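You operate a simulated robot arm through the tools that you are given. There is no shell and no other tool. Be economical: measure what you need, move in short steps, check, and stop when the job is done.

Carry out the task below with a simulated two-armed robot. There is one attempt and no reset: what you move stays moved.

Task
Swap the green paddle for the orange one and clamp it.
Fine: the line stays locked out; the green paddle hangs on the middle bar of the paddle rack.

It is judged by the outcome, as a careful person would: the job done as asked, and still so three seconds after it is handed in. It fails if anything else is knocked over, pushed out of place, dropped, spilled or broken.

Robot
Two 7-joint arms with three-finger grippers on one trunk, on a base that drives. Base frame: it is fixed to the floor where the robot stands at the start and does not move with it; the origin is under the middle of the robot, x ahead of it, y to its left, z up. Units: mm, rad, N and s.
The left shoulder is at the start at [35, 162, 931], the right one opposite. With the tool pointing down near the work surface each hand reaches from about 100 to 620 mm from the robot's upright axis, wherever it stands, measured 20 degrees to its own side. Places, roughly: backstop bar [1400, 700, 1200]; bar of the black bracket [700, 0, 800]; black clamp lever [500, -400, 1400]; blue paddle, orange paddle [-500, 2250, 500]; blue plate lever [300, 400, 1300]; emergency stop button [0, -1200, 1000]; flow knob [700, -100, 1000]; lane stop plate [400, 400, 1100]; main switch [-600, -1400, 1000]; middle bar of the paddle rack [-600, 2200, 800]; mode switch [-100, -1300, 1200]; orange hose valve handle [700, -400, 1600]; padlock [-750, -1500, 750]; red hose valve handle [700, -400, 1700]; red paddle lever [700, 0, 900]; silver carriage [700, 0, 1000]. Payload 2.69 kg a hand.
The tool frame of a hand sits at the grasp point between the pads (the TCP): z along the fingers, y along the line on which they close. The tips reach 29 mm beyond it. The gripper opens to 120 mm. The gripper's body begins 78 mm behind the TCP.
Orientation is told as [roll, pitch, yaw] about the base's x, y, z axes, in that order, counted from this pose: with the fingers straight down and closing along the base's y, the tool's x points along the base's -x, its y along +y and its z along -z.

Tools
- The arms move only by the tool drive_tool. It takes "left_series", "right_series" or both (then of equal length, played together; a hand with none holds still); each is one flat list of numbers, 7 for each row, row after row: the finger opening in mm, from 0 to 120, then the shift along the tool's x, y, z in mm, then the turn, a rotation vector about the tool's x, y, z in degrees. In form: [grip, dx, dy, dz, wx, wy, wz, grip, dx, dy, dz, wx, wy, wz, ...]. A call has 1 to 20 rows; each row shifts and turns the commanded pose from where the row before left it, along the tool's axes as they then stand. Rows are played at 5 a second. More than 50 mm and 0.15 rad between two rows, or a gripper value outside its range, and nothing of the call is played. A pose out of reach is approached as far as the arm can. The call stops where the force on the tool passes 50 N (or 10 N more than at its start, if that is more) or the arm is blocked; 0.2 s more then pass. The fingers move at their own pace and stop on an object; they squeeze with about 44 N. The grip force told is the motor's: it shows also when the fingers shut on nothing. Time passes only in rows, and 0.2 s behind the last, so rows that do not move let the fingers close. The reply holds the time, the measured pose of the TCP, the force on the tool along the base axes, the opening and the grip force, in the units named above and with some noise, with the torque about the TCP (base axes, N m) and any sound that the robot's microphone picked up.
- Cameras (640 x 400 px; columns grow to the right, rows downward): "scene" is now at [148.7, 45.1, 1115.2]; the picture's right is [0.39, -0.92, 0.02], its down [-0.15, -0.08, -0.99] and it looks along [0.91, 0.38, -0.17] (base axes); focal length 214 px, centre (320, 200). "left" rides on the left gripper at [63, 0, -104] in its tool frame; the picture's right is [0.00, 1.00, 0.00], its down [-0.83, 0.00, -0.56] and it looks along [-0.56, 0.00, 0.83] (tool axes); focal length 275 px, centre (320, 200). "right" rides on the right gripper at [63, 0, -104] in its tool frame; the picture's right is [0.00, 1.00, 0.00], its down [-0.83, 0.00, -0.56] and it looks along [-0.56, 0.00, 0.83] (tool axes); focal length 275 px, centre (320, 200).
- snapshot(camera): a new picture of that camera. No time passes.
- raise_lower(by): slides the trunk up (or, below 0, down) by that many mm; the arms and the scene camera ride with it, the base frame stays. It gives what a move gives, with no picture.
- base_move(legs): drives the robot by 1 to 6 legs, each [ahead, left, turn to the left] in mm, mm and rad, along the robot's own axes; the way and the turn of a leg run together, so that a leg with both is an arc; at most 1500 mm and 3.142 rad a leg. The arms and the cameras ride along, it lands a little off, and it stops where it bumps. It gives what a move gives.
- aim_head(pan, tilt): turns the head with the scene camera to pan (to the left, within 1.396 rad either way) and tilt (down, from -0.506 to 1.204), counted from straight ahead of the robot. It gives what a move gives.
- measure_at(camera, pixels): for up to 12 pixels [column, row] of the newest picture of that camera ("zoom" is the newest enlarged one), the place [x, y, z] in the base frame of the surface seen there, good to about 2 mm. No time passes.
- inspect(camera, box): a new picture of the part [left, top, right, bottom] of that camera's present view, enlarged. No time passes.
- hand_in(): hands the job in; it is judged then, once.

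Keep the steps short. Do not move on a guess: measure, check each grasp and each placing, and mend mistakes. In all there are 80 turns and 58 pictures (those below and enlarged ones count). Leave the grippers open and the arms clear of the work at the hand-in unless told otherwise, and finish with a single line.

The tools are called after "Call:" as name(argument=value, ...) on one line, values as JSON. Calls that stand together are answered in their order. drive_tool: Moves the arms, as the interface text tells. Its arguments: {"type":"object","properties":{"left_series":{"type":"array","items":{"type":"number"}},"right_series":{"type":"array","items":{"type":"number"}}},"required":[]} The other tools are called the same way: raise_lower (by) slides the trunk up or down; base_move (legs) drives the base; aim_head (pan, tilt) turns the head that bears the scene camera; snapshot (camera) takes a picture; measure_at (camera, pixels) gives the place of the surface under pixels of a picture; inspect (camera, box) takes an enlarged picture of a part of a camera's view; hand_in () hands the job in.

At the start:

```text
time: 0.0
left_ee_pos: [366.8, 200.0, 1134.1]
left_tool_rot: [-0.282, -0.271, -0.042]
left_ft_force: [38.6, -31.4, 91.7]
left_ft_torque: [6.63, 12.32, 1.42]
left_gripper_width: 119.8
left_grip_force: 0.0
right_ee_pos: [425.6, -118.9, 977.6]
right_tool_rot: [-0.008, -0.034, 0.008]
right_ft_force: [-0.1, -0.1, 0.6]
right_ft_torque: [0.01, -0.01, -0.01]
right_gripper_width: 119.9
right_grip_force: 0.1
trunk travel left (down, up): [-300.0, 138.0]
robot x, y, heading: [-0.4, -3.4, 0.01]
head pan, tilt: [0.408, 1.201]
```

scene: 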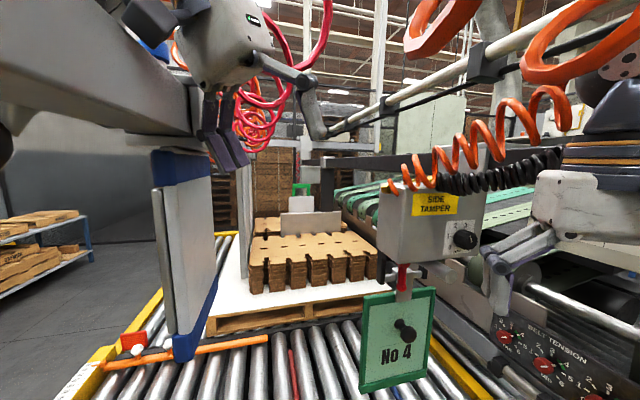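
right: 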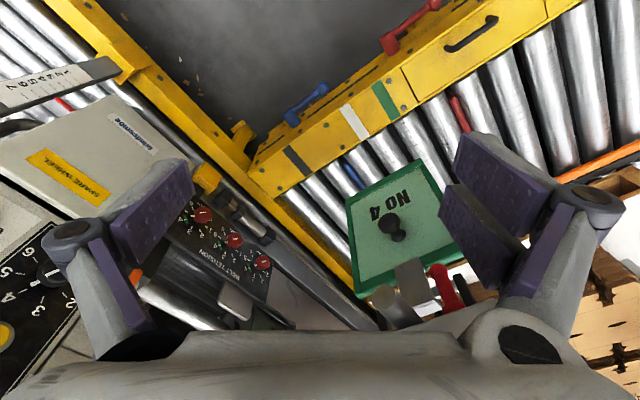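
left: 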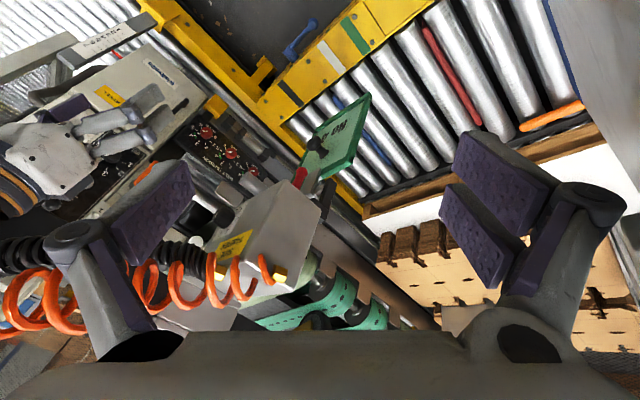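

The green "No 4" paddle is held under the side tamper with a red lever beside it. The left hand reads a large force at rest, so I'll look closely at the clamp and at the left arm before moving.

Call:
inspect(camera="scene", box=[340, 150, 500, 400])

Call:
measure_at(camera="scene", pixels=[[402, 275], [405, 330], [365, 300], [432, 292], [365, 388], [425, 375], [420, 270], [400, 225], [220, 130], [180, 250], [330, 240], [470, 90]])

```text
1.60 times, centred on (420, 275) of scene
```

zoom: 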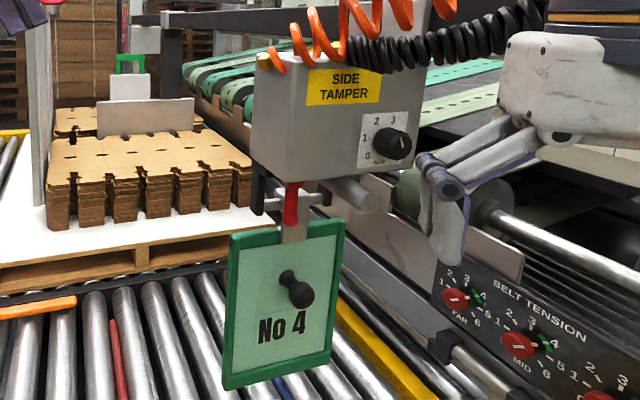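

```text
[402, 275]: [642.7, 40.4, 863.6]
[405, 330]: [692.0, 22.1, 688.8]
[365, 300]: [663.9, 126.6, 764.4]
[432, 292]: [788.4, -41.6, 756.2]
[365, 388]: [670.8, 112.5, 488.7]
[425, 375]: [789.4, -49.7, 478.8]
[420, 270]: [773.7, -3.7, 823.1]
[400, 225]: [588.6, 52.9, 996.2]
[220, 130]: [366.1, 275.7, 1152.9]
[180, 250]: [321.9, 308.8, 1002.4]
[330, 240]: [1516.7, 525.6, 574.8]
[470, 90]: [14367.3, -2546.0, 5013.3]
```

The paddle plate runs obliquely at about x 665–790, with its black knob facing me. Next I'll turn the head to see what the left arm is touching.

Call:
aim_head(pan=0.9, tilt=0.0)

Call:
snapshot(camera="scene")

```text
time: 1.4
left_ee_pos: [367.0, 199.6, 1136.6]
left_tool_rot: [-0.302, -0.279, -0.032]
left_ft_force: [7.9, -5.9, 10.7]
left_ft_torque: [0.86, 1.53, 0.24]
left_gripper_width: 120.2
left_grip_force: 0.1
right_ee_pos: [429.2, -119.4, 972.6]
right_tool_rot: [-0.005, -0.03, 0.015]
right_ft_force: [0.3, 0.5, 0.2]
right_ft_torque: [0.0, 0.0, 0.03]
right_gripper_width: 119.8
right_grip_force: 0.0
trunk travel left (down, up): [-300.0, 138.0]
robot x, y, heading: [1.9, 1.7, 0.01]
head pan, tilt: [0.901, 0.0]
```

```text
53 pictures are left
```

scene: 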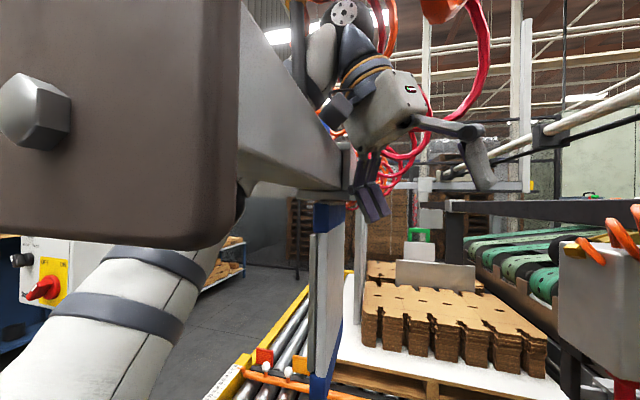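

A big beam with a bolt sits close to the left arm, and the lane stop plate hangs from its end. I'll measure how the beam runs relative to the arm.

Call:
measure_at(camera="scene", pixels=[[225, 120], [100, 200], [30, 110], [260, 100], [310, 160], [340, 175], [330, 205], [130, 290], [60, 350], [380, 100], [375, 205], [480, 165]])

Call:
aim_head(pan=1.39, tilt=0.1)

Call:
snapshot(camera="scene")

```text
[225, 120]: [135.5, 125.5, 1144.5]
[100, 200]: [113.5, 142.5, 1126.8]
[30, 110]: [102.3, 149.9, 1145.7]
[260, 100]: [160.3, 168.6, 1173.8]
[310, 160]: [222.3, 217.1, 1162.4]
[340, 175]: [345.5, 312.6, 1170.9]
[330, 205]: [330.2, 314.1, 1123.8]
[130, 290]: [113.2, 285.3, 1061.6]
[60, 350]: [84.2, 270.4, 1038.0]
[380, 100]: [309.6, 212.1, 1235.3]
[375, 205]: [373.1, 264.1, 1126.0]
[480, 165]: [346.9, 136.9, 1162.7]
```

```text
time: 2.3
left_ee_pos: [366.8, 200.2, 1136.6]
left_tool_rot: [-0.306, -0.278, -0.033]
left_ft_force: [13.5, -32.6, 41.6]
left_ft_torque: [4.3, 5.2, 2.67]
left_gripper_width: 119.9
left_grip_force: 0.0
right_ee_pos: [428.6, -120.6, 971.7]
right_tool_rot: [-0.004, -0.029, 0.014]
right_ft_force: [0.3, 0.8, 0.2]
right_ft_torque: [0.01, 0.02, 0.01]
right_gripper_width: 120.3
right_grip_force: 0.1
trunk travel left (down, up): [-300.0, 138.0]
robot x, y, heading: [-3.4, 0.5, 0.016]
head pan, tilt: [1.389, 0.099]
```

```text
52 pictures are left
```

scene: 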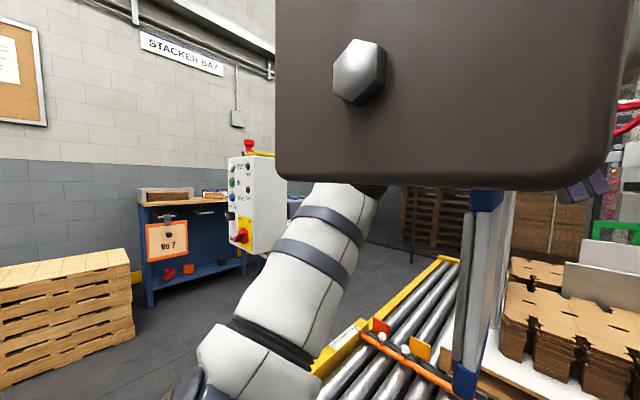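

The beam end is only 15 cm from the camera and the left arm's upper link goes up behind it. I'll tilt the head up to see how the arm passes around the beam.

Call:
aim_head(pan=1.0, tilt=-0.5)

Call:
snapshot(camera="scene")

```text
time: 3.3
left_ee_pos: [366.2, 199.5, 1136.3]
left_tool_rot: [-0.305, -0.278, -0.031]
left_ft_force: [18.1, -39.6, 56.0]
left_ft_torque: [5.54, 7.06, 3.12]
left_gripper_width: 119.8
left_grip_force: 0.0
right_ee_pos: [428.5, -120.4, 973.3]
right_tool_rot: [-0.006, -0.028, 0.015]
right_ft_force: [-0.6, 0.2, 0.1]
right_ft_torque: [0.01, -0.01, 0.01]
right_gripper_width: 119.9
right_grip_force: 0.0
trunk travel left (down, up): [-300.0, 138.0]
robot x, y, heading: [-1.8, -0.1, 0.013]
head pan, tilt: [1.0, -0.499]
```

```text
51 pictures are left
```

scene: 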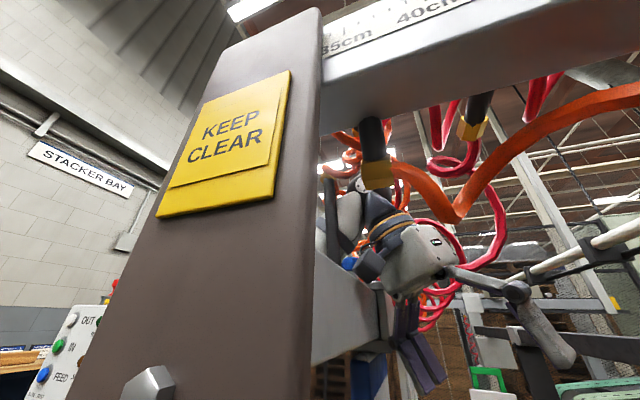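

The left arm passes behind a post marked "KEEP CLEAR" and over a lower beam, under an upper beam with hoses. I'll measure these parts.

Call:
measure_at(camera="scene", pixels=[[300, 60], [130, 300], [290, 250], [330, 270], [375, 300], [345, 345], [400, 90], [375, 170], [480, 110], [420, 265], [340, 205], [388, 330]])

Call:
aim_head(pan=0.45, tilt=-0.35)

Call:
snapshot(camera="scene")

```text
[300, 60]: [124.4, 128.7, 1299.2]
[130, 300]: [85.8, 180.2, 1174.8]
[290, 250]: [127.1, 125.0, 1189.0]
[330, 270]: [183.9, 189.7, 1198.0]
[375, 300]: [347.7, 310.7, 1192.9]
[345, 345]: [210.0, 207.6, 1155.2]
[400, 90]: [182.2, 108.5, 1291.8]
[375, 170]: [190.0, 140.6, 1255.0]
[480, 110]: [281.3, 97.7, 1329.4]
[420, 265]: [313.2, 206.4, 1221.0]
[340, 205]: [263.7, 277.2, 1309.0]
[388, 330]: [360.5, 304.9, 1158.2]
```

```text
time: 4.3
left_ee_pos: [366.6, 200.5, 1135.6]
left_tool_rot: [-0.306, -0.278, -0.029]
left_ft_force: [17.7, -42.6, 56.3]
left_ft_torque: [5.78, 7.02, 3.54]
left_gripper_width: 119.8
left_grip_force: 0.0
right_ee_pos: [428.6, -118.6, 972.1]
right_tool_rot: [-0.006, -0.028, 0.013]
right_ft_force: [-0.4, -0.1, -0.4]
right_ft_torque: [0.0, -0.02, 0.01]
right_gripper_width: 119.9
right_grip_force: 0.0
trunk travel left (down, up): [-300.0, 138.0]
robot x, y, heading: [-1.1, 2.2, 0.016]
head pan, tilt: [0.45, -0.351]
```

```text
50 pictures are left
```

scene: 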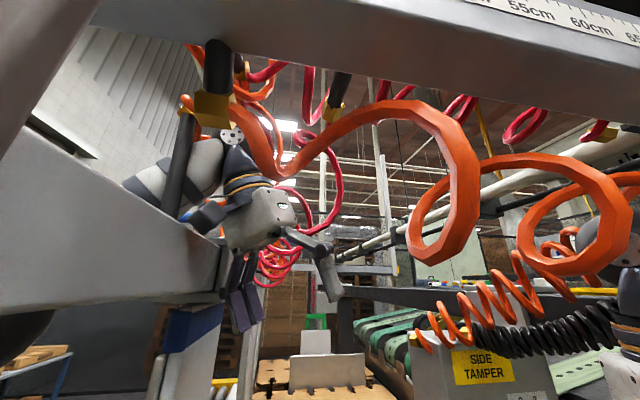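

Call:
inspect(camera="scene", box=[100, 20, 360, 340])

Call:
measure_at(camera="scene", pixels=[[180, 160], [208, 105], [215, 65], [150, 190], [200, 160], [265, 150], [225, 250], [180, 330], [100, 170], [240, 140], [260, 215], [200, 215]])

```text
1.25 times, centred on (230, 180) of scene
```

zoom: 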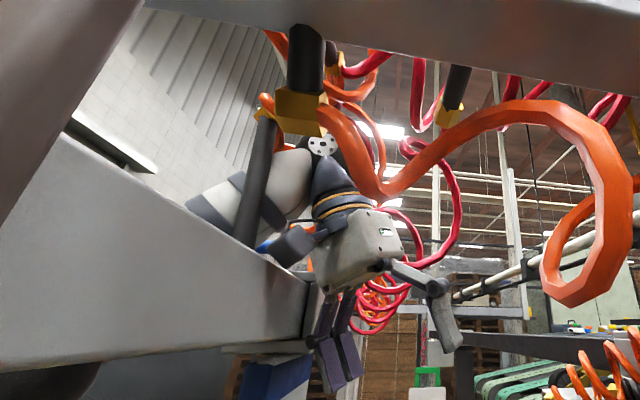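

```text
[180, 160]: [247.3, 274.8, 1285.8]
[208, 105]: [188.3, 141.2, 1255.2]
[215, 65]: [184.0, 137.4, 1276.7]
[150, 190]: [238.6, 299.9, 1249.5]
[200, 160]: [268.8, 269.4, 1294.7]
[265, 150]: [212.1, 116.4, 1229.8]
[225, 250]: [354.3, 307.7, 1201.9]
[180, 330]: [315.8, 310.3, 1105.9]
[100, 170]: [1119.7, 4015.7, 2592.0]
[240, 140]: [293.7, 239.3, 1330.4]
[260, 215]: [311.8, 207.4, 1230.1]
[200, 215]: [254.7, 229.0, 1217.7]
```

The left finger's knuckle (about [254, 229, 1217]) is resting on the top edge of the lower beam, which explains the force. I'll ease the left hand up and slightly away from the beam, in small steps.

Call:
drive_tool(left_series=[120, -4, -7, -7, 0, 0, 0, 120, -4, -7, -7, 0, 0, 0, 120, 0, 0, 0, 0, 0, 0])

Call:
snapshot(camera="left")

```text
time: 5.1
left_ee_pos: [366.8, 199.2, 1136.8]
left_tool_rot: [-0.305, -0.277, -0.029]
left_ft_force: [18.8, -43.3, 54.2]
left_ft_torque: [5.83, 6.98, 3.62]
left_gripper_width: 120.2
left_grip_force: 0.1
left hand out of reach, approached as far as the arm can: row 1, 2
right_ee_pos: [429.4, -119.3, 972.2]
right_tool_rot: [-0.004, -0.028, 0.014]
right_ft_force: [-0.3, -0.8, 0.3]
right_ft_torque: [0.03, 0.0, 0.01]
right_gripper_width: 120.1
right_grip_force: 0.0
trunk travel left (down, up): [-300.0, 138.0]
robot x, y, heading: [-0.4, 2.2, 0.012]
head pan, tilt: [0.45, -0.351]
```

```text
48 pictures are left
```

left: 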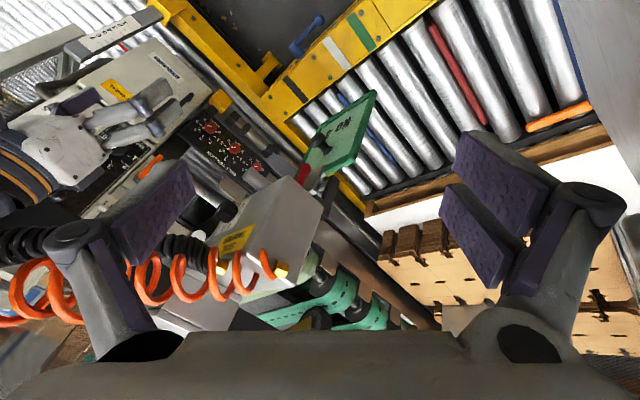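

That direction is out of reach for the arm. I'll raise the trunk a little instead, which lifts the whole arm off the beam.

Call:
raise_lower(by=15)

```text
time: 5.4
left_ee_pos: [367.2, 199.7, 1137.4]
left_tool_rot: [-0.313, -0.275, -0.021]
left_ft_force: [0.7, -0.1, -0.2]
left_ft_torque: [0.03, 0.0, 0.03]
left_gripper_width: 120.1
left_grip_force: 0.1
right_ee_pos: [432.7, -117.8, 968.7]
right_tool_rot: [-0.002, -0.021, 0.019]
right_ft_force: [-0.1, 0.1, 0.0]
right_ft_torque: [-0.04, 0.0, 0.04]
right_gripper_width: 119.9
right_grip_force: 0.1
trunk travel left (down, up): [-301.0, 137.0]
robot x, y, heading: [-3.4, -0.8, 0.021]
head pan, tilt: [0.45, -0.351]
stopped: the force on the tool passed its limit at 110 N (the readings are from after the stop); the commanded pose is now the measured one
```

The force rose when lifting, and the commanded pose has now been reset to a zero-force one. So the contact may be above the hand. I'll probe the opposite way with a small move.

Call:
drive_tool(left_series=[120, 3, 3, 3, 0, 0, 0, 120, 3, 3, 3, 0, 0, 0, 120, 0, 0, 0, 0, 0, 0])

Call:
inspect(camera="scene", box=[150, 80, 310, 260])

```text
time: 5.9
left_ee_pos: [368.2, 202.2, 1141.3]
left_tool_rot: [-0.321, -0.312, -0.019]
left_ft_force: [0.8, -0.5, -0.4]
left_ft_torque: [0.06, -0.02, 0.02]
left_gripper_width: 120.1
left_grip_force: 0.0
right_ee_pos: [441.4, -119.4, 965.1]
right_tool_rot: [0.0, -0.014, 0.018]
right_ft_force: [-0.3, 0.1, -0.1]
right_ft_torque: [0.01, -0.05, 0.01]
right_gripper_width: 119.9
right_grip_force: 0.0
trunk travel left (down, up): [-301.0, 137.0]
robot x, y, heading: [0.4, -1.6, 0.017]
head pan, tilt: [0.45, -0.351]
stopped in row 2 (left hand): the force on the tool passed its limit at 60 N (the readings are from after the stop); the commanded pose is now the measured one
```

```text
2.22 times, centred on (230, 170) of scene
```

zoom: 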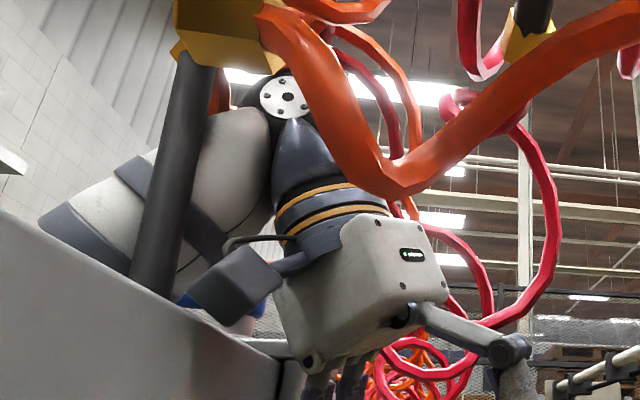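

The wrist camera box (about [255, 230, 1217]) sits right at the beam's top edge. I'll measure around it, then try moving horizontally away from the beam (+x, −y).

Call:
measure_at(camera="zoom", pixels=[[235, 280], [150, 250], [175, 150], [240, 300], [215, 320], [270, 345], [400, 175], [330, 120], [330, 200], [200, 60], [205, 315], [120, 265]])

Call:
drive_tool(left_series=[120, -3, -3.5, 2, 0, 0, 0, 120, -3, -3.5, 2, 0, 0, 0, 120, 0, 0, 0, 0, 0, 0])

```text
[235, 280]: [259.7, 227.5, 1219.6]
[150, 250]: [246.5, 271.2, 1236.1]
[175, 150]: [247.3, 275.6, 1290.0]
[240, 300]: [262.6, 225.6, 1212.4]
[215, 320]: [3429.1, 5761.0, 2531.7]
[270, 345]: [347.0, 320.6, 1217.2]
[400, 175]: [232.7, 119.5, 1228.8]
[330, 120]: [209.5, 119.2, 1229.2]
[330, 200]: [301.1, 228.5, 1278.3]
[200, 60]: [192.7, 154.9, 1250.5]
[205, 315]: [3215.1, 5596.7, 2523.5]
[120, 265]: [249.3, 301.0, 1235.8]
```

```text
time: 6.9
left_ee_pos: [372.4, 201.4, 1146.7]
left_tool_rot: [-0.335, -0.32, -0.01]
left_ft_force: [-0.2, -0.2, -0.2]
left_ft_torque: [0.01, 0.01, 0.0]
left_gripper_width: 119.9
left_grip_force: 0.1
right_ee_pos: [441.6, -115.4, 965.9]
right_tool_rot: [-0.002, -0.012, 0.022]
right_ft_force: [-0.3, 0.9, 0.4]
right_ft_torque: [-0.01, -0.04, 0.02]
right_gripper_width: 120.0
right_grip_force: 0.1
trunk travel left (down, up): [-301.0, 137.0]
robot x, y, heading: [-3.1, 0.9, 0.029]
head pan, tilt: [0.45, -0.351]
stopped in row 3 (left hand): the arm was blocked; the commanded pose is now the measured one
```

The force is zero again and the hand has gained height. With no load on it, I'll try a small trunk raise again.

Call:
raise_lower(by=10)

```text
time: 7.5
left_ee_pos: [379.5, 199.4, 1150.9]
left_tool_rot: [-0.326, -0.309, -0.016]
left_ft_force: [-0.1, -0.5, -0.1]
left_ft_torque: [0.02, 0.04, -0.02]
left_gripper_width: 119.9
left_grip_force: 0.2
right_ee_pos: [445.7, -116.9, 975.3]
right_tool_rot: [-0.005, -0.008, 0.016]
right_ft_force: [-0.2, 0.0, 0.2]
right_ft_torque: [0.0, 0.04, -0.01]
right_gripper_width: 119.8
right_grip_force: 0.1
trunk travel left (down, up): [-311.0, 127.0]
robot x, y, heading: [-1.7, 3.2, 0.021]
head pan, tilt: [0.45, -0.351]
```

That worked with no force. I'll raise further.

Call:
raise_lower(by=35)

Call:
snapshot(camera="scene")

```text
time: 8.3
left_ee_pos: [386.4, 193.7, 1183.9]
left_tool_rot: [-0.32, -0.299, -0.022]
left_ft_force: [-0.3, -1.2, -0.5]
left_ft_torque: [0.03, 0.01, 0.0]
left_gripper_width: 119.9
left_grip_force: 0.0
right_ee_pos: [451.0, -121.8, 1005.1]
right_tool_rot: [0.002, -0.003, 0.018]
right_ft_force: [0.0, -0.8, 0.1]
right_ft_torque: [0.05, 0.02, -0.04]
right_gripper_width: 119.9
right_grip_force: 0.2
trunk travel left (down, up): [-346.0, 92.0]
robot x, y, heading: [0.1, 0.1, 0.017]
head pan, tilt: [0.45, -0.351]
```

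```text
46 pictures are left
```

scene: 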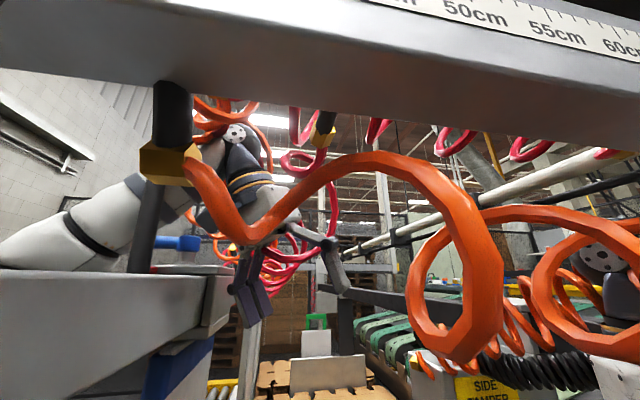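

The blue plate lever is at (180, 242) behind a dark vertical rod, and the arm passes over the beam behind that rod. I'll measure all of these.

Call:
measure_at(camera="scene", pixels=[[150, 215], [140, 265], [168, 242], [192, 243], [180, 265], [225, 290], [180, 365], [90, 220], [20, 240], [205, 220], [235, 135], [180, 190]])

Call:
aim_head(pan=0.9, tilt=-0.1)

Call:
snapshot(camera="scene")

```text
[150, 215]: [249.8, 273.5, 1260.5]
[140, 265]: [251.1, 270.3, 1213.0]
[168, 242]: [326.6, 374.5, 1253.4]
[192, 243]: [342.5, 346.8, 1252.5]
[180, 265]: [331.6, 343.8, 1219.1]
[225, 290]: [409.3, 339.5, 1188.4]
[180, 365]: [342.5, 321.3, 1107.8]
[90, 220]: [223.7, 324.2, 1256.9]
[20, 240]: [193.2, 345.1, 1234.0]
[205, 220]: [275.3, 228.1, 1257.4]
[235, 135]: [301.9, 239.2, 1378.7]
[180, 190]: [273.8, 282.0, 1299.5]
```

```text
time: 9.2
left_ee_pos: [386.4, 193.4, 1184.3]
left_tool_rot: [-0.322, -0.299, -0.019]
left_ft_force: [0.0, -0.2, -0.6]
left_ft_torque: [0.0, -0.01, 0.0]
left_gripper_width: 119.7
left_grip_force: 0.0
right_ee_pos: [449.7, -120.9, 1006.8]
right_tool_rot: [0.001, -0.004, 0.019]
right_ft_force: [-0.1, 1.1, -0.2]
right_ft_torque: [0.01, -0.05, 0.01]
right_gripper_width: 120.1
right_grip_force: 0.0
trunk travel left (down, up): [-346.0, 92.0]
robot x, y, heading: [-5.5, 3.2, 0.015]
head pan, tilt: [0.901, -0.099]
```

```text
45 pictures are left
```

scene: 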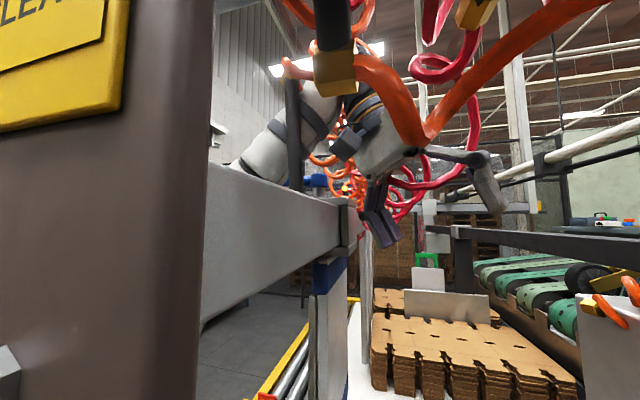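

An orange hose seems to start at the rod's top. I'll zoom in to see whether it loops around the arm.

Call:
inspect(camera="scene", box=[230, 0, 470, 240])

Call:
aim_head(pan=0.8, tilt=-0.5)

Call:
inspect(camera="scene", box=[200, 60, 480, 330])

```text
1.67 times, centred on (350, 120) of scene
```

zoom: 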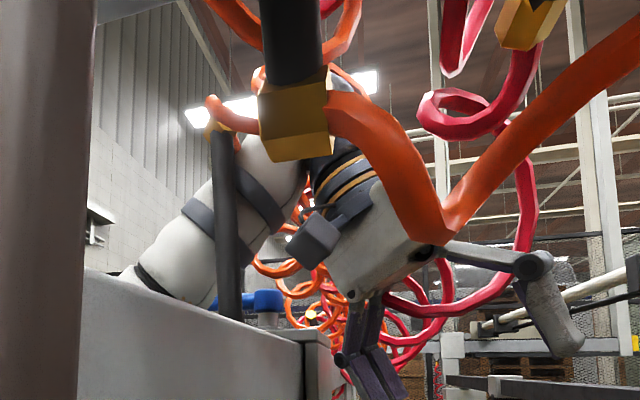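

```text
time: 10.0
left_ee_pos: [385.3, 194.0, 1183.9]
left_tool_rot: [-0.322, -0.3, -0.02]
left_ft_force: [0.2, 0.0, 0.0]
left_ft_torque: [-0.01, -0.02, -0.02]
left_gripper_width: 119.8
left_grip_force: 0.1
right_ee_pos: [449.9, -120.4, 1006.5]
right_tool_rot: [0.0, -0.004, 0.018]
right_ft_force: [-0.9, -0.2, 0.9]
right_ft_torque: [0.01, -0.01, -0.01]
right_gripper_width: 119.9
right_grip_force: 0.1
trunk travel left (down, up): [-346.0, 92.0]
robot x, y, heading: [-2.4, 0.8, 0.02]
head pan, tilt: [0.799, -0.499]
```

```text
1.48 times, centred on (340, 195) of scene
```

zoom: 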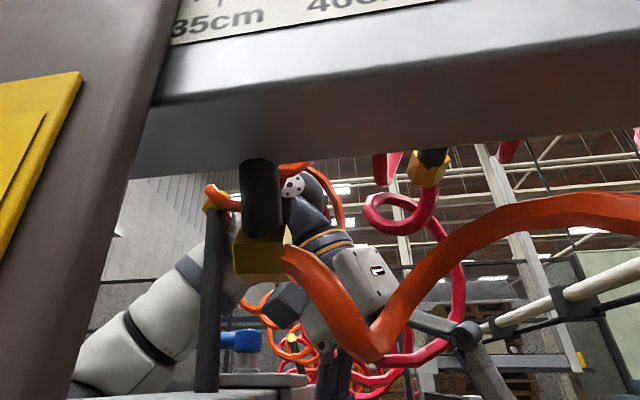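

The hose from the rod's top runs over the arm's wrist joint and down the far side. I'll measure points along it.

Call:
measure_at(camera="zoom", pixels=[[213, 192], [228, 201], [283, 167], [316, 172], [336, 200], [340, 220], [260, 305], [250, 320], [290, 300], [292, 187], [240, 340], [295, 345]])

Call:
measure_at(camera="zoom", pixels=[[145, 330], [200, 270], [320, 215], [370, 200], [400, 215], [445, 270], [360, 350], [210, 300], [100, 370], [195, 150], [400, 130], [265, 190]])

```text
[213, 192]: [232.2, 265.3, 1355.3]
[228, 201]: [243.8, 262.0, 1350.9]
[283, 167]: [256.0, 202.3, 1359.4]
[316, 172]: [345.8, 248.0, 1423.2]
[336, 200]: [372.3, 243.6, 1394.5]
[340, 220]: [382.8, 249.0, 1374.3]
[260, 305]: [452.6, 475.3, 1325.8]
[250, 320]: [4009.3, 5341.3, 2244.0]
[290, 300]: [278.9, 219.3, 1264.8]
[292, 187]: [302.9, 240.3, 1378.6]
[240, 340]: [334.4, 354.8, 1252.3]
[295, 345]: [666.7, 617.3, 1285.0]
```

```text
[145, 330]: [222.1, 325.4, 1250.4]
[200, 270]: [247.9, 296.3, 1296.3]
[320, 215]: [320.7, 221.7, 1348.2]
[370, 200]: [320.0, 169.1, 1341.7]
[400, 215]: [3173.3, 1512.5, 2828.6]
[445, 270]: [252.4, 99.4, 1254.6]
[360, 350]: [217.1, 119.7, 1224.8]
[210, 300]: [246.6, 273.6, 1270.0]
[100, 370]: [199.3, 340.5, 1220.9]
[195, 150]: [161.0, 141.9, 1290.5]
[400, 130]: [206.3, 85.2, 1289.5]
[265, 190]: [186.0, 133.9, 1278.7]
```

The hose loops over the right side of the wrist joint and its open side faces left. So the arm should leave to the left, over the beam. I'll close the left fingers, then tip the hand so the fingers point right while the wrist moves left and the TCP rises. I'll start with two small steps.

Call:
drive_tool(left_series=[20, 0, 0, 0, 0, 0, 0, 20, -3, -3, -9, 7.7, -0.6, -2.1, 20, -3, -4, -8.5, 7.7, -0.6, -2.1, 20, 0, 0, 0, 0, 0, 0])

```text
time: 11.0
left_ee_pos: [385.6, 192.6, 1205.3]
left_tool_rot: [-0.615, -0.287, 0.061]
left_ft_force: [-0.1, -0.4, -0.3]
left_ft_torque: [0.02, 0.0, 0.03]
left_gripper_width: 20.1
left_grip_force: 0.0
right_ee_pos: [449.9, -120.7, 1005.9]
right_tool_rot: [-0.001, -0.003, 0.017]
right_ft_force: [-1.0, 0.0, 0.2]
right_ft_torque: [0.01, -0.01, 0.03]
right_gripper_width: 120.1
right_grip_force: 0.2
trunk travel left (down, up): [-346.0, 92.0]
robot x, y, heading: [-0.9, -0.2, 0.016]
head pan, tilt: [0.799, -0.499]
```

That works with no contact, so I'll continue the same way.

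Call:
drive_tool(left_series=[20, -4.3, -8, -11.7, 7.7, -1.3, -1.9, 20, -4.3, -9.8, -10.5, 7.7, -1.6, -1.7, 20, -4.3, -11.2, -9, 7.7, -1.8, -1.4, 20, 0, 0, 0, 0, 0, 0])

Call:
snapshot(camera="scene")

```text
time: 12.0
left_ee_pos: [385.5, 194.9, 1249.1]
left_tool_rot: [-1.052, -0.277, 0.186]
left_ft_force: [-0.2, -0.1, -0.1]
left_ft_torque: [-0.03, 0.0, -0.02]
left_gripper_width: 20.0
left_grip_force: 0.1
right_ee_pos: [450.3, -121.6, 1005.2]
right_tool_rot: [-0.002, -0.003, 0.017]
right_ft_force: [-1.0, 0.9, -0.3]
right_ft_torque: [0.01, 0.01, 0.01]
right_gripper_width: 120.2
right_grip_force: 0.2
trunk travel left (down, up): [-346.0, 92.0]
robot x, y, heading: [-3.2, 3.6, 0.022]
head pan, tilt: [0.799, -0.499]
```

```text
42 pictures are left
```

scene: 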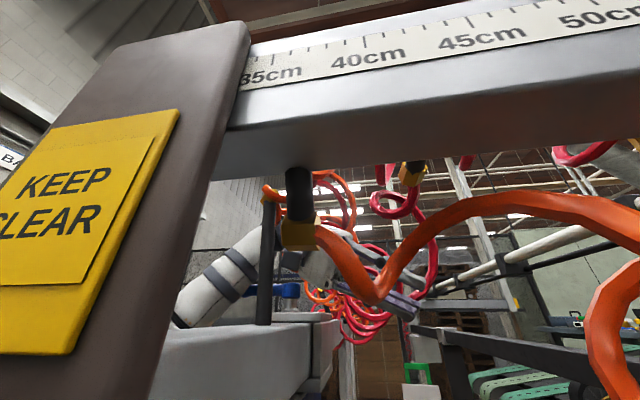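

The hand is now tipped clear of the hose. I'll withdraw it to the left over the beam, rising slightly to clear the blue lever (about z 1260).

Call:
drive_tool(left_series=[20, -6.8, 0.8, -22.3, 0, 0, 0, 20, -7.5, 9.3, -28.6, 0, 0, 0, 20, -7.5, 9.3, -28.6, 0, 0, 0, 20, 0, 0, 0, 0, 0, 0])

Call:
snapshot(camera="scene")

```text
time: 13.0
left_ee_pos: [386.4, 273.8, 1277.9]
left_tool_rot: [-1.052, -0.278, 0.185]
left_ft_force: [-0.5, -0.6, -0.3]
left_ft_torque: [0.01, 0.0, -0.03]
left_gripper_width: 20.1
left_grip_force: 0.1
right_ee_pos: [451.3, -121.3, 1006.5]
right_tool_rot: [0.0, -0.003, 0.017]
right_ft_force: [0.4, -0.2, 0.7]
right_ft_torque: [0.03, -0.01, -0.02]
right_gripper_width: 120.0
right_grip_force: 0.0
trunk travel left (down, up): [-346.0, 92.0]
robot x, y, heading: [1.0, 3.6, 0.016]
head pan, tilt: [0.799, -0.499]
```

```text
41 pictures are left
```

scene: 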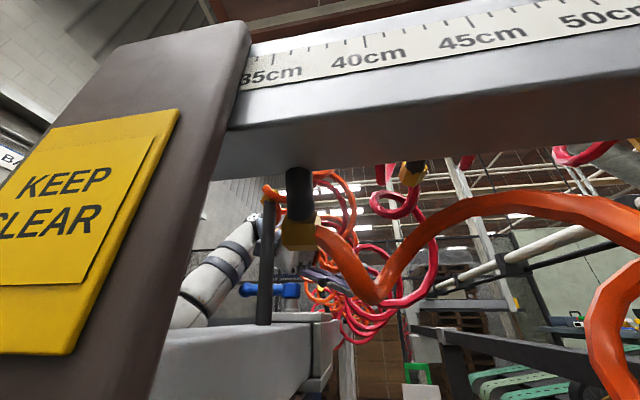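

The arm is clear of the rod and hose. I'll continue left, rising so the fingertips clear the lever.

Call:
drive_tool(left_series=[20, -1.3, 9.1, -36, 0, 0, 0, 20, -1.3, 9.1, -36, 0, 0, 0, 20, -1.3, 9.1, -36, 0, 0, 0, 20, 0, 0, 0, 0, 0, 0])

Call:
aim_head(pan=1.0, tilt=-0.2)

Call:
snapshot(camera="scene")

```text
time: 13.8
left_ee_pos: [354.5, 318.7, 1270.0]
left_tool_rot: [-1.06, -0.298, 0.179]
left_ft_force: [-3.8, -10.9, 17.7]
left_ft_torque: [1.12, 0.62, 0.08]
left_gripper_width: 13.0
left_grip_force: 0.0
left hand out of reach, approached as far as the arm can: row 1, 2, 3
right_ee_pos: [448.8, -123.7, 1007.7]
right_tool_rot: [0.0, -0.005, 0.017]
right_ft_force: [-0.4, 0.9, 0.1]
right_ft_torque: [-0.03, -0.02, 0.04]
right_gripper_width: 120.0
right_grip_force: 0.1
trunk travel left (down, up): [-346.0, 92.0]
robot x, y, heading: [-1.4, 0.5, 0.016]
head pan, tilt: [0.799, -0.499]
stopped in row 3 (left hand): the force on the tool passed its limit at 75 N (the readings are from after the stop); the commanded pose is now the measured one
```

```text
time: 14.6
left_ee_pos: [354.8, 319.2, 1271.0]
left_tool_rot: [-1.06, -0.295, 0.182]
left_ft_force: [-0.2, -8.9, 41.7]
left_ft_torque: [2.98, 1.48, -0.05]
left_gripper_width: 12.5
left_grip_force: 0.1
right_ee_pos: [447.5, -122.8, 1007.6]
right_tool_rot: [0.001, -0.006, 0.016]
right_ft_force: [-0.2, -1.1, 0.2]
right_ft_torque: [0.01, -0.02, -0.02]
right_gripper_width: 119.9
right_grip_force: 0.1
trunk travel left (down, up): [-346.0, 92.0]
robot x, y, heading: [-1.0, 3.2, 0.017]
head pan, tilt: [1.0, -0.201]
```

```text
40 pictures are left
```

scene: 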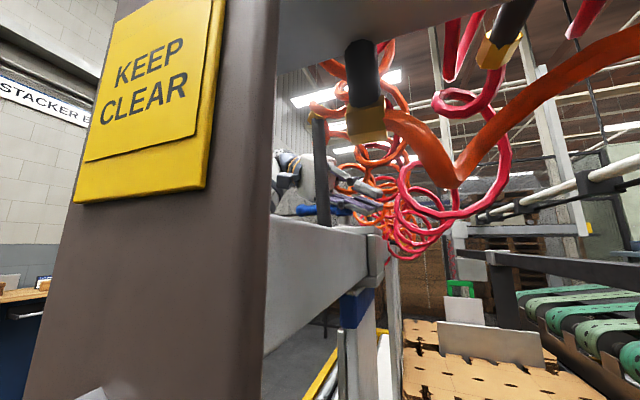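

A finger is resting on the blue lever. I'll lift it off by raising the trunk.

Call:
raise_lower(by=25)

Call:
inspect(camera="scene", box=[260, 100, 420, 260])

```text
time: 15.3
left_ee_pos: [358.0, 323.7, 1292.3]
left_tool_rot: [-1.059, -0.29, 0.184]
left_ft_force: [1.1, 0.7, -0.3]
left_ft_torque: [0.02, 0.01, -0.02]
left_gripper_width: 20.1
left_grip_force: 0.1
right_ee_pos: [450.8, -120.4, 1031.3]
right_tool_rot: [0.0, -0.002, 0.018]
right_ft_force: [0.5, 0.7, 0.5]
right_ft_torque: [0.02, 0.02, 0.01]
right_gripper_width: 119.9
right_grip_force: 0.1
trunk travel left (down, up): [-371.0, 67.0]
robot x, y, heading: [-0.2, -0.1, 0.019]
head pan, tilt: [1.0, -0.201]
```

```text
2.50 times, centred on (340, 180) of scene
```

zoom: 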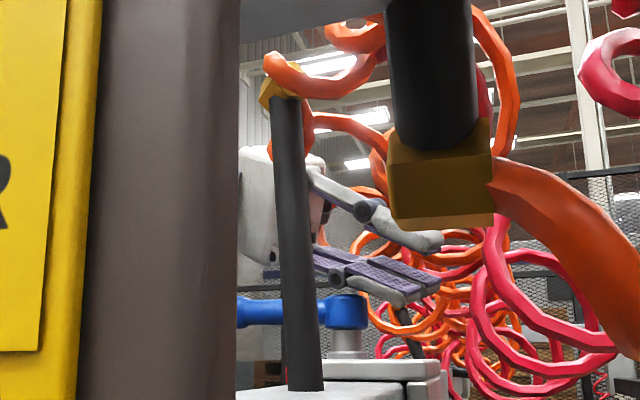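

The hand is free of the lever again. Next I'll swing its yaw so the fingers point forward and the wrist comes back toward the robot, easing left.

Call:
drive_tool(left_series=[20, 1.5, 2.4, -13.3, -2.2, -6.7, -3.8, 20, -0.2, 2.9, -13.3, -2.2, -6.7, -3.8, 20, -2, 3.4, -13, -2.2, -6.7, -3.8, 20, 0, 0, 0, 0, 0, 0])

Call:
snapshot(camera="scene")

```text
time: 16.3
left_ee_pos: [343.0, 359.6, 1303.0]
left_tool_rot: [-1.066, -0.288, 0.606]
left_ft_force: [0.3, 0.3, -0.6]
left_ft_torque: [-0.01, 0.01, 0.01]
left_gripper_width: 20.3
left_grip_force: 0.1
right_ee_pos: [450.6, -120.8, 1031.5]
right_tool_rot: [0.0, -0.003, 0.017]
right_ft_force: [0.3, 0.3, 0.3]
right_ft_torque: [0.01, 0.02, -0.01]
right_gripper_width: 120.0
right_grip_force: 0.0
trunk travel left (down, up): [-371.0, 67.0]
robot x, y, heading: [-1.2, 4.1, 0.017]
head pan, tilt: [1.0, -0.201]
```

```text
38 pictures are left
```

scene: 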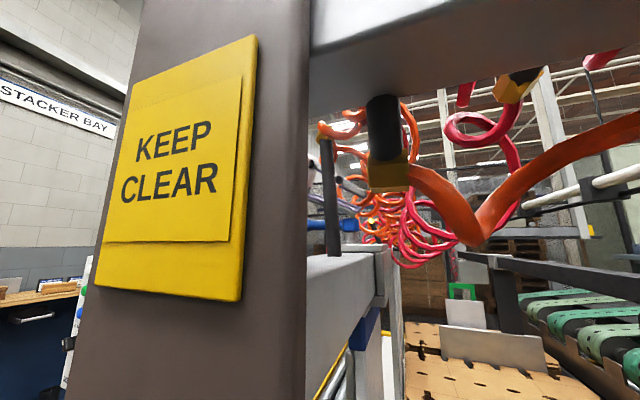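

The arm is clear of the rod. I'll bring the hand back and left, away from the fixture.

Call:
drive_tool(left_series=[20, 15.5, 10.8, -27.7, 0, 0, 0, 20, 15.5, 10.8, -27.7, 0, 0, 0, 20, 15.5, 10.8, -27.7, 0, 0, 0, 20, 15.5, 10.8, -27.7, 0, 0, 0, 20, 0, 0, 0, 0, 0, 0])

Call:
aim_head(pan=1.39, tilt=0.2)

Call:
snapshot(camera="scene")

```text
time: 17.5
left_ee_pos: [244.3, 387.0, 1267.7]
left_tool_rot: [-1.068, -0.291, 0.604]
left_ft_force: [0.2, 0.1, -0.2]
left_ft_torque: [0.01, -0.02, -0.03]
left_gripper_width: 19.9
left_grip_force: 0.0
left hand out of reach, approached as far as the arm can: row 2, 3, 4
right_ee_pos: [450.0, -121.7, 1032.0]
right_tool_rot: [-0.002, -0.004, 0.018]
right_ft_force: [0.3, 0.1, -0.5]
right_ft_torque: [0.0, 0.0, 0.03]
right_gripper_width: 119.8
right_grip_force: 0.0
trunk travel left (down, up): [-371.0, 67.0]
robot x, y, heading: [-3.2, 1.7, 0.015]
head pan, tilt: [1.0, -0.201]
```

```text
time: 18.4
left_ee_pos: [243.5, 386.8, 1267.9]
left_tool_rot: [-1.068, -0.289, 0.605]
left_ft_force: [-0.8, 0.2, 0.3]
left_ft_torque: [0.01, 0.01, 0.01]
left_gripper_width: 20.2
left_grip_force: 0.0
right_ee_pos: [450.4, -122.8, 1030.8]
right_tool_rot: [0.0, -0.002, 0.017]
right_ft_force: [0.2, -0.1, -0.3]
right_ft_torque: [0.02, 0.0, 0.0]
right_gripper_width: 119.9
right_grip_force: 0.0
trunk travel left (down, up): [-371.0, 67.0]
robot x, y, heading: [0.2, -0.4, 0.02]
head pan, tilt: [1.389, 0.201]
```

```text
37 pictures are left
```

scene: 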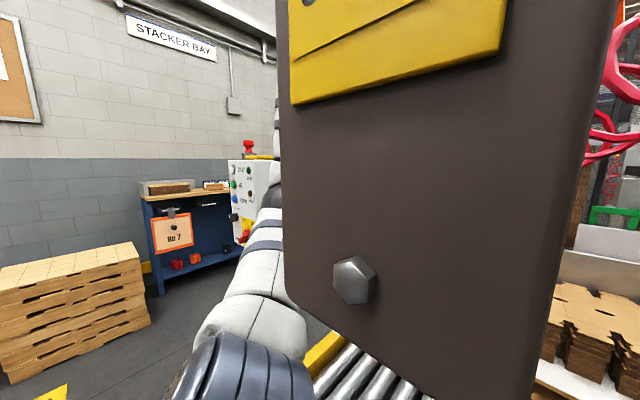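

The left arm is now free of the fixture. Now I'll look at the paddle and its clamp up close.

Call:
aim_head(pan=0.0, tilt=0.4)

Call:
inspect(camera="scene", box=[220, 100, 380, 300])

Call:
inspect(camera="right", box=[320, 150, 520, 340])

```text
time: 19.9
left_ee_pos: [236.1, 386.0, 1271.4]
left_tool_rot: [-1.072, -0.297, 0.603]
left_ft_force: [-0.7, -0.3, 0.4]
left_ft_torque: [0.02, 0.03, -0.01]
left_gripper_width: 20.2
left_grip_force: 0.0
right_ee_pos: [443.5, -122.9, 1033.9]
right_tool_rot: [-0.001, -0.012, 0.016]
right_ft_force: [0.3, 0.8, 0.5]
right_ft_torque: [0.01, -0.03, -0.01]
right_gripper_width: 120.1
right_grip_force: 0.1
trunk travel left (down, up): [-371.0, 67.0]
robot x, y, heading: [-1.4, 0.6, 0.024]
head pan, tilt: [0.0, 0.4]
```

```text
2.00 times, centred on (300, 200) of scene
```

zoom: 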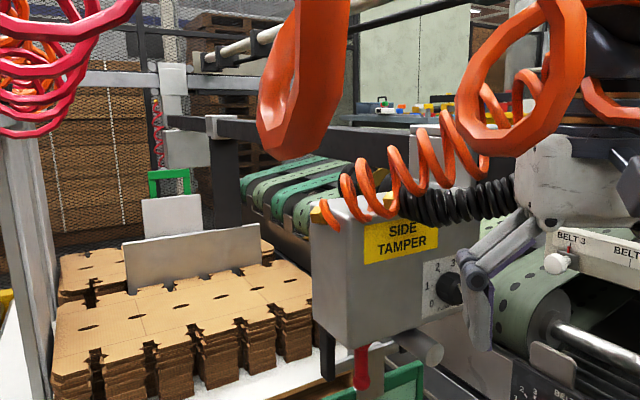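

```text
2.11 times, centred on (420, 245) of right
```

zoom: 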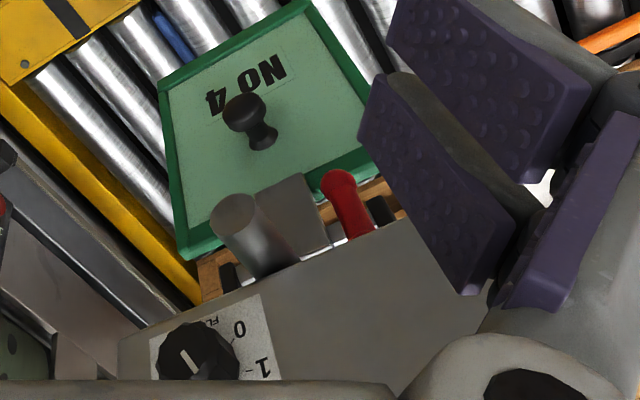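

The trunk is too high for a good view. I'll lower it and look down at the paddle.

Call:
raise_lower(by=-120)

Call:
aim_head(pan=0.1, tilt=0.55)

Call:
inspect(camera="scene", box=[220, 60, 400, 330])

```text
time: 21.0
left_ee_pos: [292.1, 383.1, 1135.9]
left_tool_rot: [-0.99, -0.174, 0.564]
left_ft_force: [-20.8, -8.7, 2.7]
left_ft_torque: [-0.2, -0.17, -0.58]
left_gripper_width: 21.8
left_grip_force: 1.5
right_ee_pos: [449.8, -122.2, 930.5]
right_tool_rot: [0.0, 0.004, 0.022]
right_ft_force: [-0.3, 0.0, -0.2]
right_ft_torque: [0.03, -0.01, -0.03]
right_gripper_width: 120.1
right_grip_force: 0.1
trunk travel left (down, up): [-274.0, 164.0]
robot x, y, heading: [0.3, 2.0, 0.023]
head pan, tilt: [0.0, 0.4]
stopped: the force on the tool passed its limit at 95 N (the readings are from after the stop); the commanded pose is now the measured one
```

```text
time: 21.7
left_ee_pos: [293.3, 383.5, 1136.4]
left_tool_rot: [-0.991, -0.173, 0.563]
left_ft_force: [-28.8, -18.9, -5.0]
left_ft_torque: [0.07, 0.19, -0.84]
left_gripper_width: 21.0
left_grip_force: 0.4
right_ee_pos: [448.3, -122.5, 932.5]
right_tool_rot: [-0.001, 0.002, 0.02]
right_ft_force: [-0.4, 0.9, 0.0]
right_ft_torque: [0.01, 0.01, -0.02]
right_gripper_width: 119.9
right_grip_force: 0.0
trunk travel left (down, up): [-274.0, 164.0]
robot x, y, heading: [-3.8, -0.6, 0.02]
head pan, tilt: [0.099, 0.55]
```

```text
1.48 times, centred on (310, 195) of scene
```

zoom: 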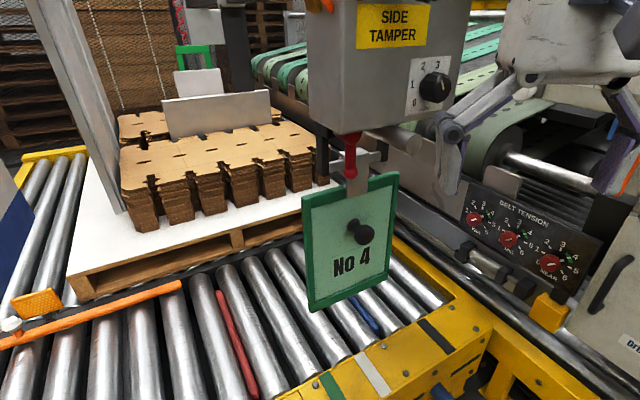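

The left fingertips touched the lane stop plate while lowering. I'll back the left hand away (−x, +y) at once.

Call:
drive_tool(left_series=[20, 14.5, 15.9, -28.9, 0, 0, 0, 20, 14.5, 15.9, -28.9, 0, 0, 0, 20, 14.5, 15.9, -28.9, 0, 0, 0, 20, 0, 0, 0, 0, 0, 0])

Call:
measure_at(camera="zoom", pixels=[[350, 145], [350, 172], [358, 232], [305, 200], [395, 178], [315, 305], [330, 170], [380, 155], [400, 140], [358, 195], [345, 130], [318, 160]])

Call:
inspect(camera="scene", box=[290, 120, 370, 220])

```text
time: 22.7
left_ee_pos: [238.5, 394.9, 1088.6]
left_tool_rot: [-0.993, -0.166, 0.569]
left_ft_force: [-0.5, 0.1, -0.1]
left_ft_torque: [0.01, -0.02, -0.01]
left_gripper_width: 19.9
left_grip_force: 0.0
left hand out of reach, approached as far as the arm can: row 1, 2, 3
right_ee_pos: [451.1, -120.4, 931.9]
right_tool_rot: [-0.003, 0.005, 0.02]
right_ft_force: [0.5, -0.6, 0.0]
right_ft_torque: [0.01, 0.0, 0.03]
right_gripper_width: 120.2
right_grip_force: 0.2
trunk travel left (down, up): [-274.0, 164.0]
robot x, y, heading: [-3.0, 1.6, 0.019]
head pan, tilt: [0.099, 0.55]
```

```text
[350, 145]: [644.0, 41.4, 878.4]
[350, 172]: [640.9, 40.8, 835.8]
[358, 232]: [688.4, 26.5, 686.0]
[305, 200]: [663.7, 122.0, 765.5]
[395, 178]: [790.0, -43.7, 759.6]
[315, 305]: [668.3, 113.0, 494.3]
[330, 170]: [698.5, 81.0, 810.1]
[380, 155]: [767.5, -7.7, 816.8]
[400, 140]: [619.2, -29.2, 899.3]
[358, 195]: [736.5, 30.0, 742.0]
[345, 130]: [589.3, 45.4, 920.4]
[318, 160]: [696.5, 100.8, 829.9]
```

```text
4.00 times, centred on (330, 170) of scene
```

zoom: 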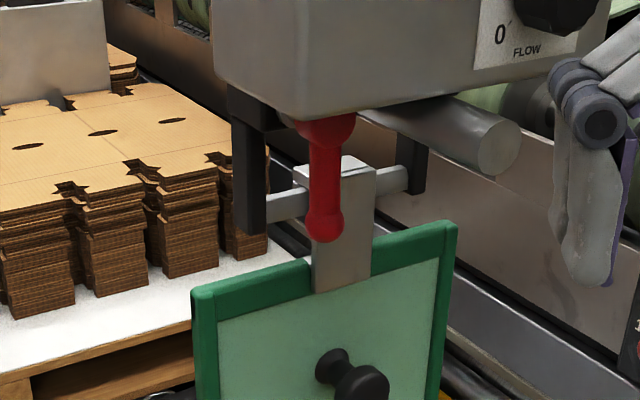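

Now it's clear: the green paddle's grey hook hangs over a silver bar in a black bracket, and the red lever points down in front of the hook to clamp it. I'll measure these parts.

Call:
measure_at(camera="zoom", pixels=[[325, 225], [328, 180], [325, 130], [325, 265], [350, 270], [295, 207], [392, 180], [250, 190], [415, 170], [355, 160], [320, 285], [355, 220]])

Call:
snapshot(camera="right")

```text
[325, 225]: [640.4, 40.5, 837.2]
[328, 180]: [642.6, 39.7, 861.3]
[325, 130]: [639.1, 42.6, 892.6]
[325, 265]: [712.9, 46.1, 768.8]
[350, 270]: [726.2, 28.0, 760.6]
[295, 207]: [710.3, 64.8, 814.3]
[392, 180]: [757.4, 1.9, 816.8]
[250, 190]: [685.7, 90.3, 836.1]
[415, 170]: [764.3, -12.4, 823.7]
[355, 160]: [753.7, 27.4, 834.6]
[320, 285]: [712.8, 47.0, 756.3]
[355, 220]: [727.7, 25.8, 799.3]
```

```text
32 pictures are left
```

right: 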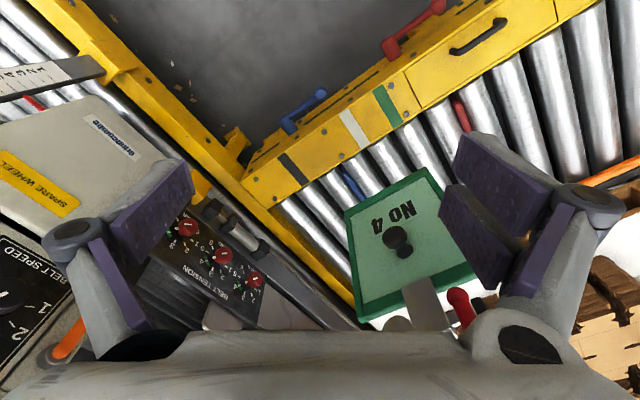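

The lever hangs from z≈905 to 830 at about (641, 40), with the paddle hook about 60 mm behind it. I'll turn the right hand so its fingers point horizontally at the paddle face, first by yaw and then by pitch.

Call:
drive_tool(right_series=[80, 0, 0, 0, 0, 0, -7.2, 80, 0, 0, 0, 0, 0, -7.2, 80, 0, 0, 0, 0, 0, -7.2, 80, 0, 0, 0, 0, 0, -7.2, 80, 0, 0, 0, 0, 0, -7.2, 80, 0, 0, 0, 0, -8.2, 0, 80, 0, 0, 0, 0, -8.2, 0, 80, 0, 0, 0, 0, -8.2, 0, 80, 0, 0, 0, 0, -8.2, 0, 80, 0, 0, 0, 0, -8.2, 0, 80, 0, 0, 0, 0, -8.2, 0, 80, 0, 0, 0, 0, -8.2, 0, 80, 0, 0, 0, 0, -8.2, 0, 80, 0, 0, 0, 0, -8.2, 0, 80, 0, 0, 0, 0, -8.2, 0, 80, 0, 0, 0, 0, -8.2, 0, 80, 0, 0, 0, 0, 0, 0])

Call:
snapshot(camera="right")

```text
time: 26.3
left_ee_pos: [239.0, 395.4, 1089.3]
left_tool_rot: [-0.993, -0.169, 0.57]
left_ft_force: [-0.1, -0.4, 0.9]
left_ft_torque: [0.0, -0.02, 0.03]
left_gripper_width: 20.2
left_grip_force: 0.1
right_ee_pos: [464.1, -121.0, 934.6]
right_tool_rot: [0.063, -1.548, 0.596]
right_ft_force: [0.1, -0.1, -0.7]
right_ft_torque: [0.0, 0.0, 0.01]
right_gripper_width: 79.7
right_grip_force: 0.1
right hand out of reach, approached as far as the arm can: row 15, 16
trunk travel left (down, up): [-274.0, 164.0]
robot x, y, heading: [-1.5, 4.4, 0.022]
head pan, tilt: [0.099, 0.55]
```

```text
31 pictures are left
```

right: 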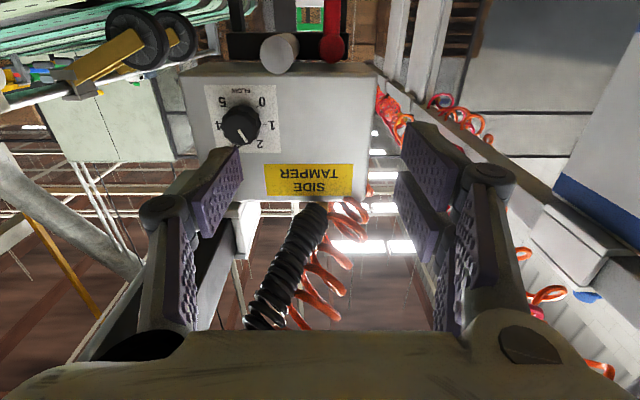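

The hand is oriented as wanted. I'll lower it to z≈850, then approach to about 70 mm in front of the lever.

Call:
drive_tool(right_series=[80, 42, 11, 0, 0, 0, 0, 80, 42, 11, 0, 0, 0, 0, 80, 0, 0, 42, 0, 0, 0, 80, 0, 0, 42, 0, 0, 0, 80, 0, 0, 42, 0, 0, 0, 80, 0, 0, 42, 0, 0, 0, 80, 0, 0, 0, 0, 0, 0])

Call:
snapshot(camera="right")

Call:
snapshot(camera="scene")

```text
time: 27.9
left_ee_pos: [238.6, 395.3, 1088.7]
left_tool_rot: [-0.993, -0.169, 0.57]
left_ft_force: [0.3, 0.7, 0.8]
left_ft_torque: [0.02, -0.04, 0.0]
left_gripper_width: 20.1
left_grip_force: 0.0
right_ee_pos: [600.9, 2.4, 863.5]
right_tool_rot: [0.733, -1.57, -0.085]
right_ft_force: [0.9, -0.2, 0.4]
right_ft_torque: [-0.03, 0.0, -0.02]
right_gripper_width: 80.1
right_grip_force: 0.1
right hand out of reach, approached as far as the arm can: row 1, 2
trunk travel left (down, up): [-274.0, 164.0]
robot x, y, heading: [-0.9, 4.3, 0.02]
head pan, tilt: [0.099, 0.55]
```

```text
30 pictures are left
```

right: 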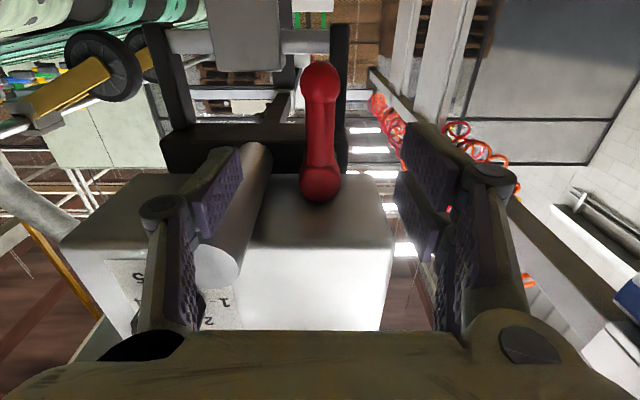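

```text
29 pictures are left
```

scene: 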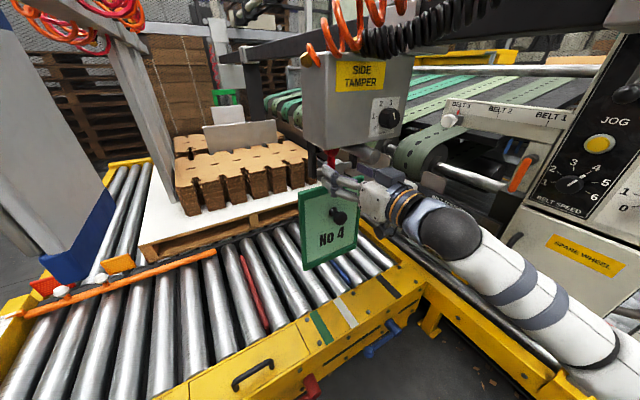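

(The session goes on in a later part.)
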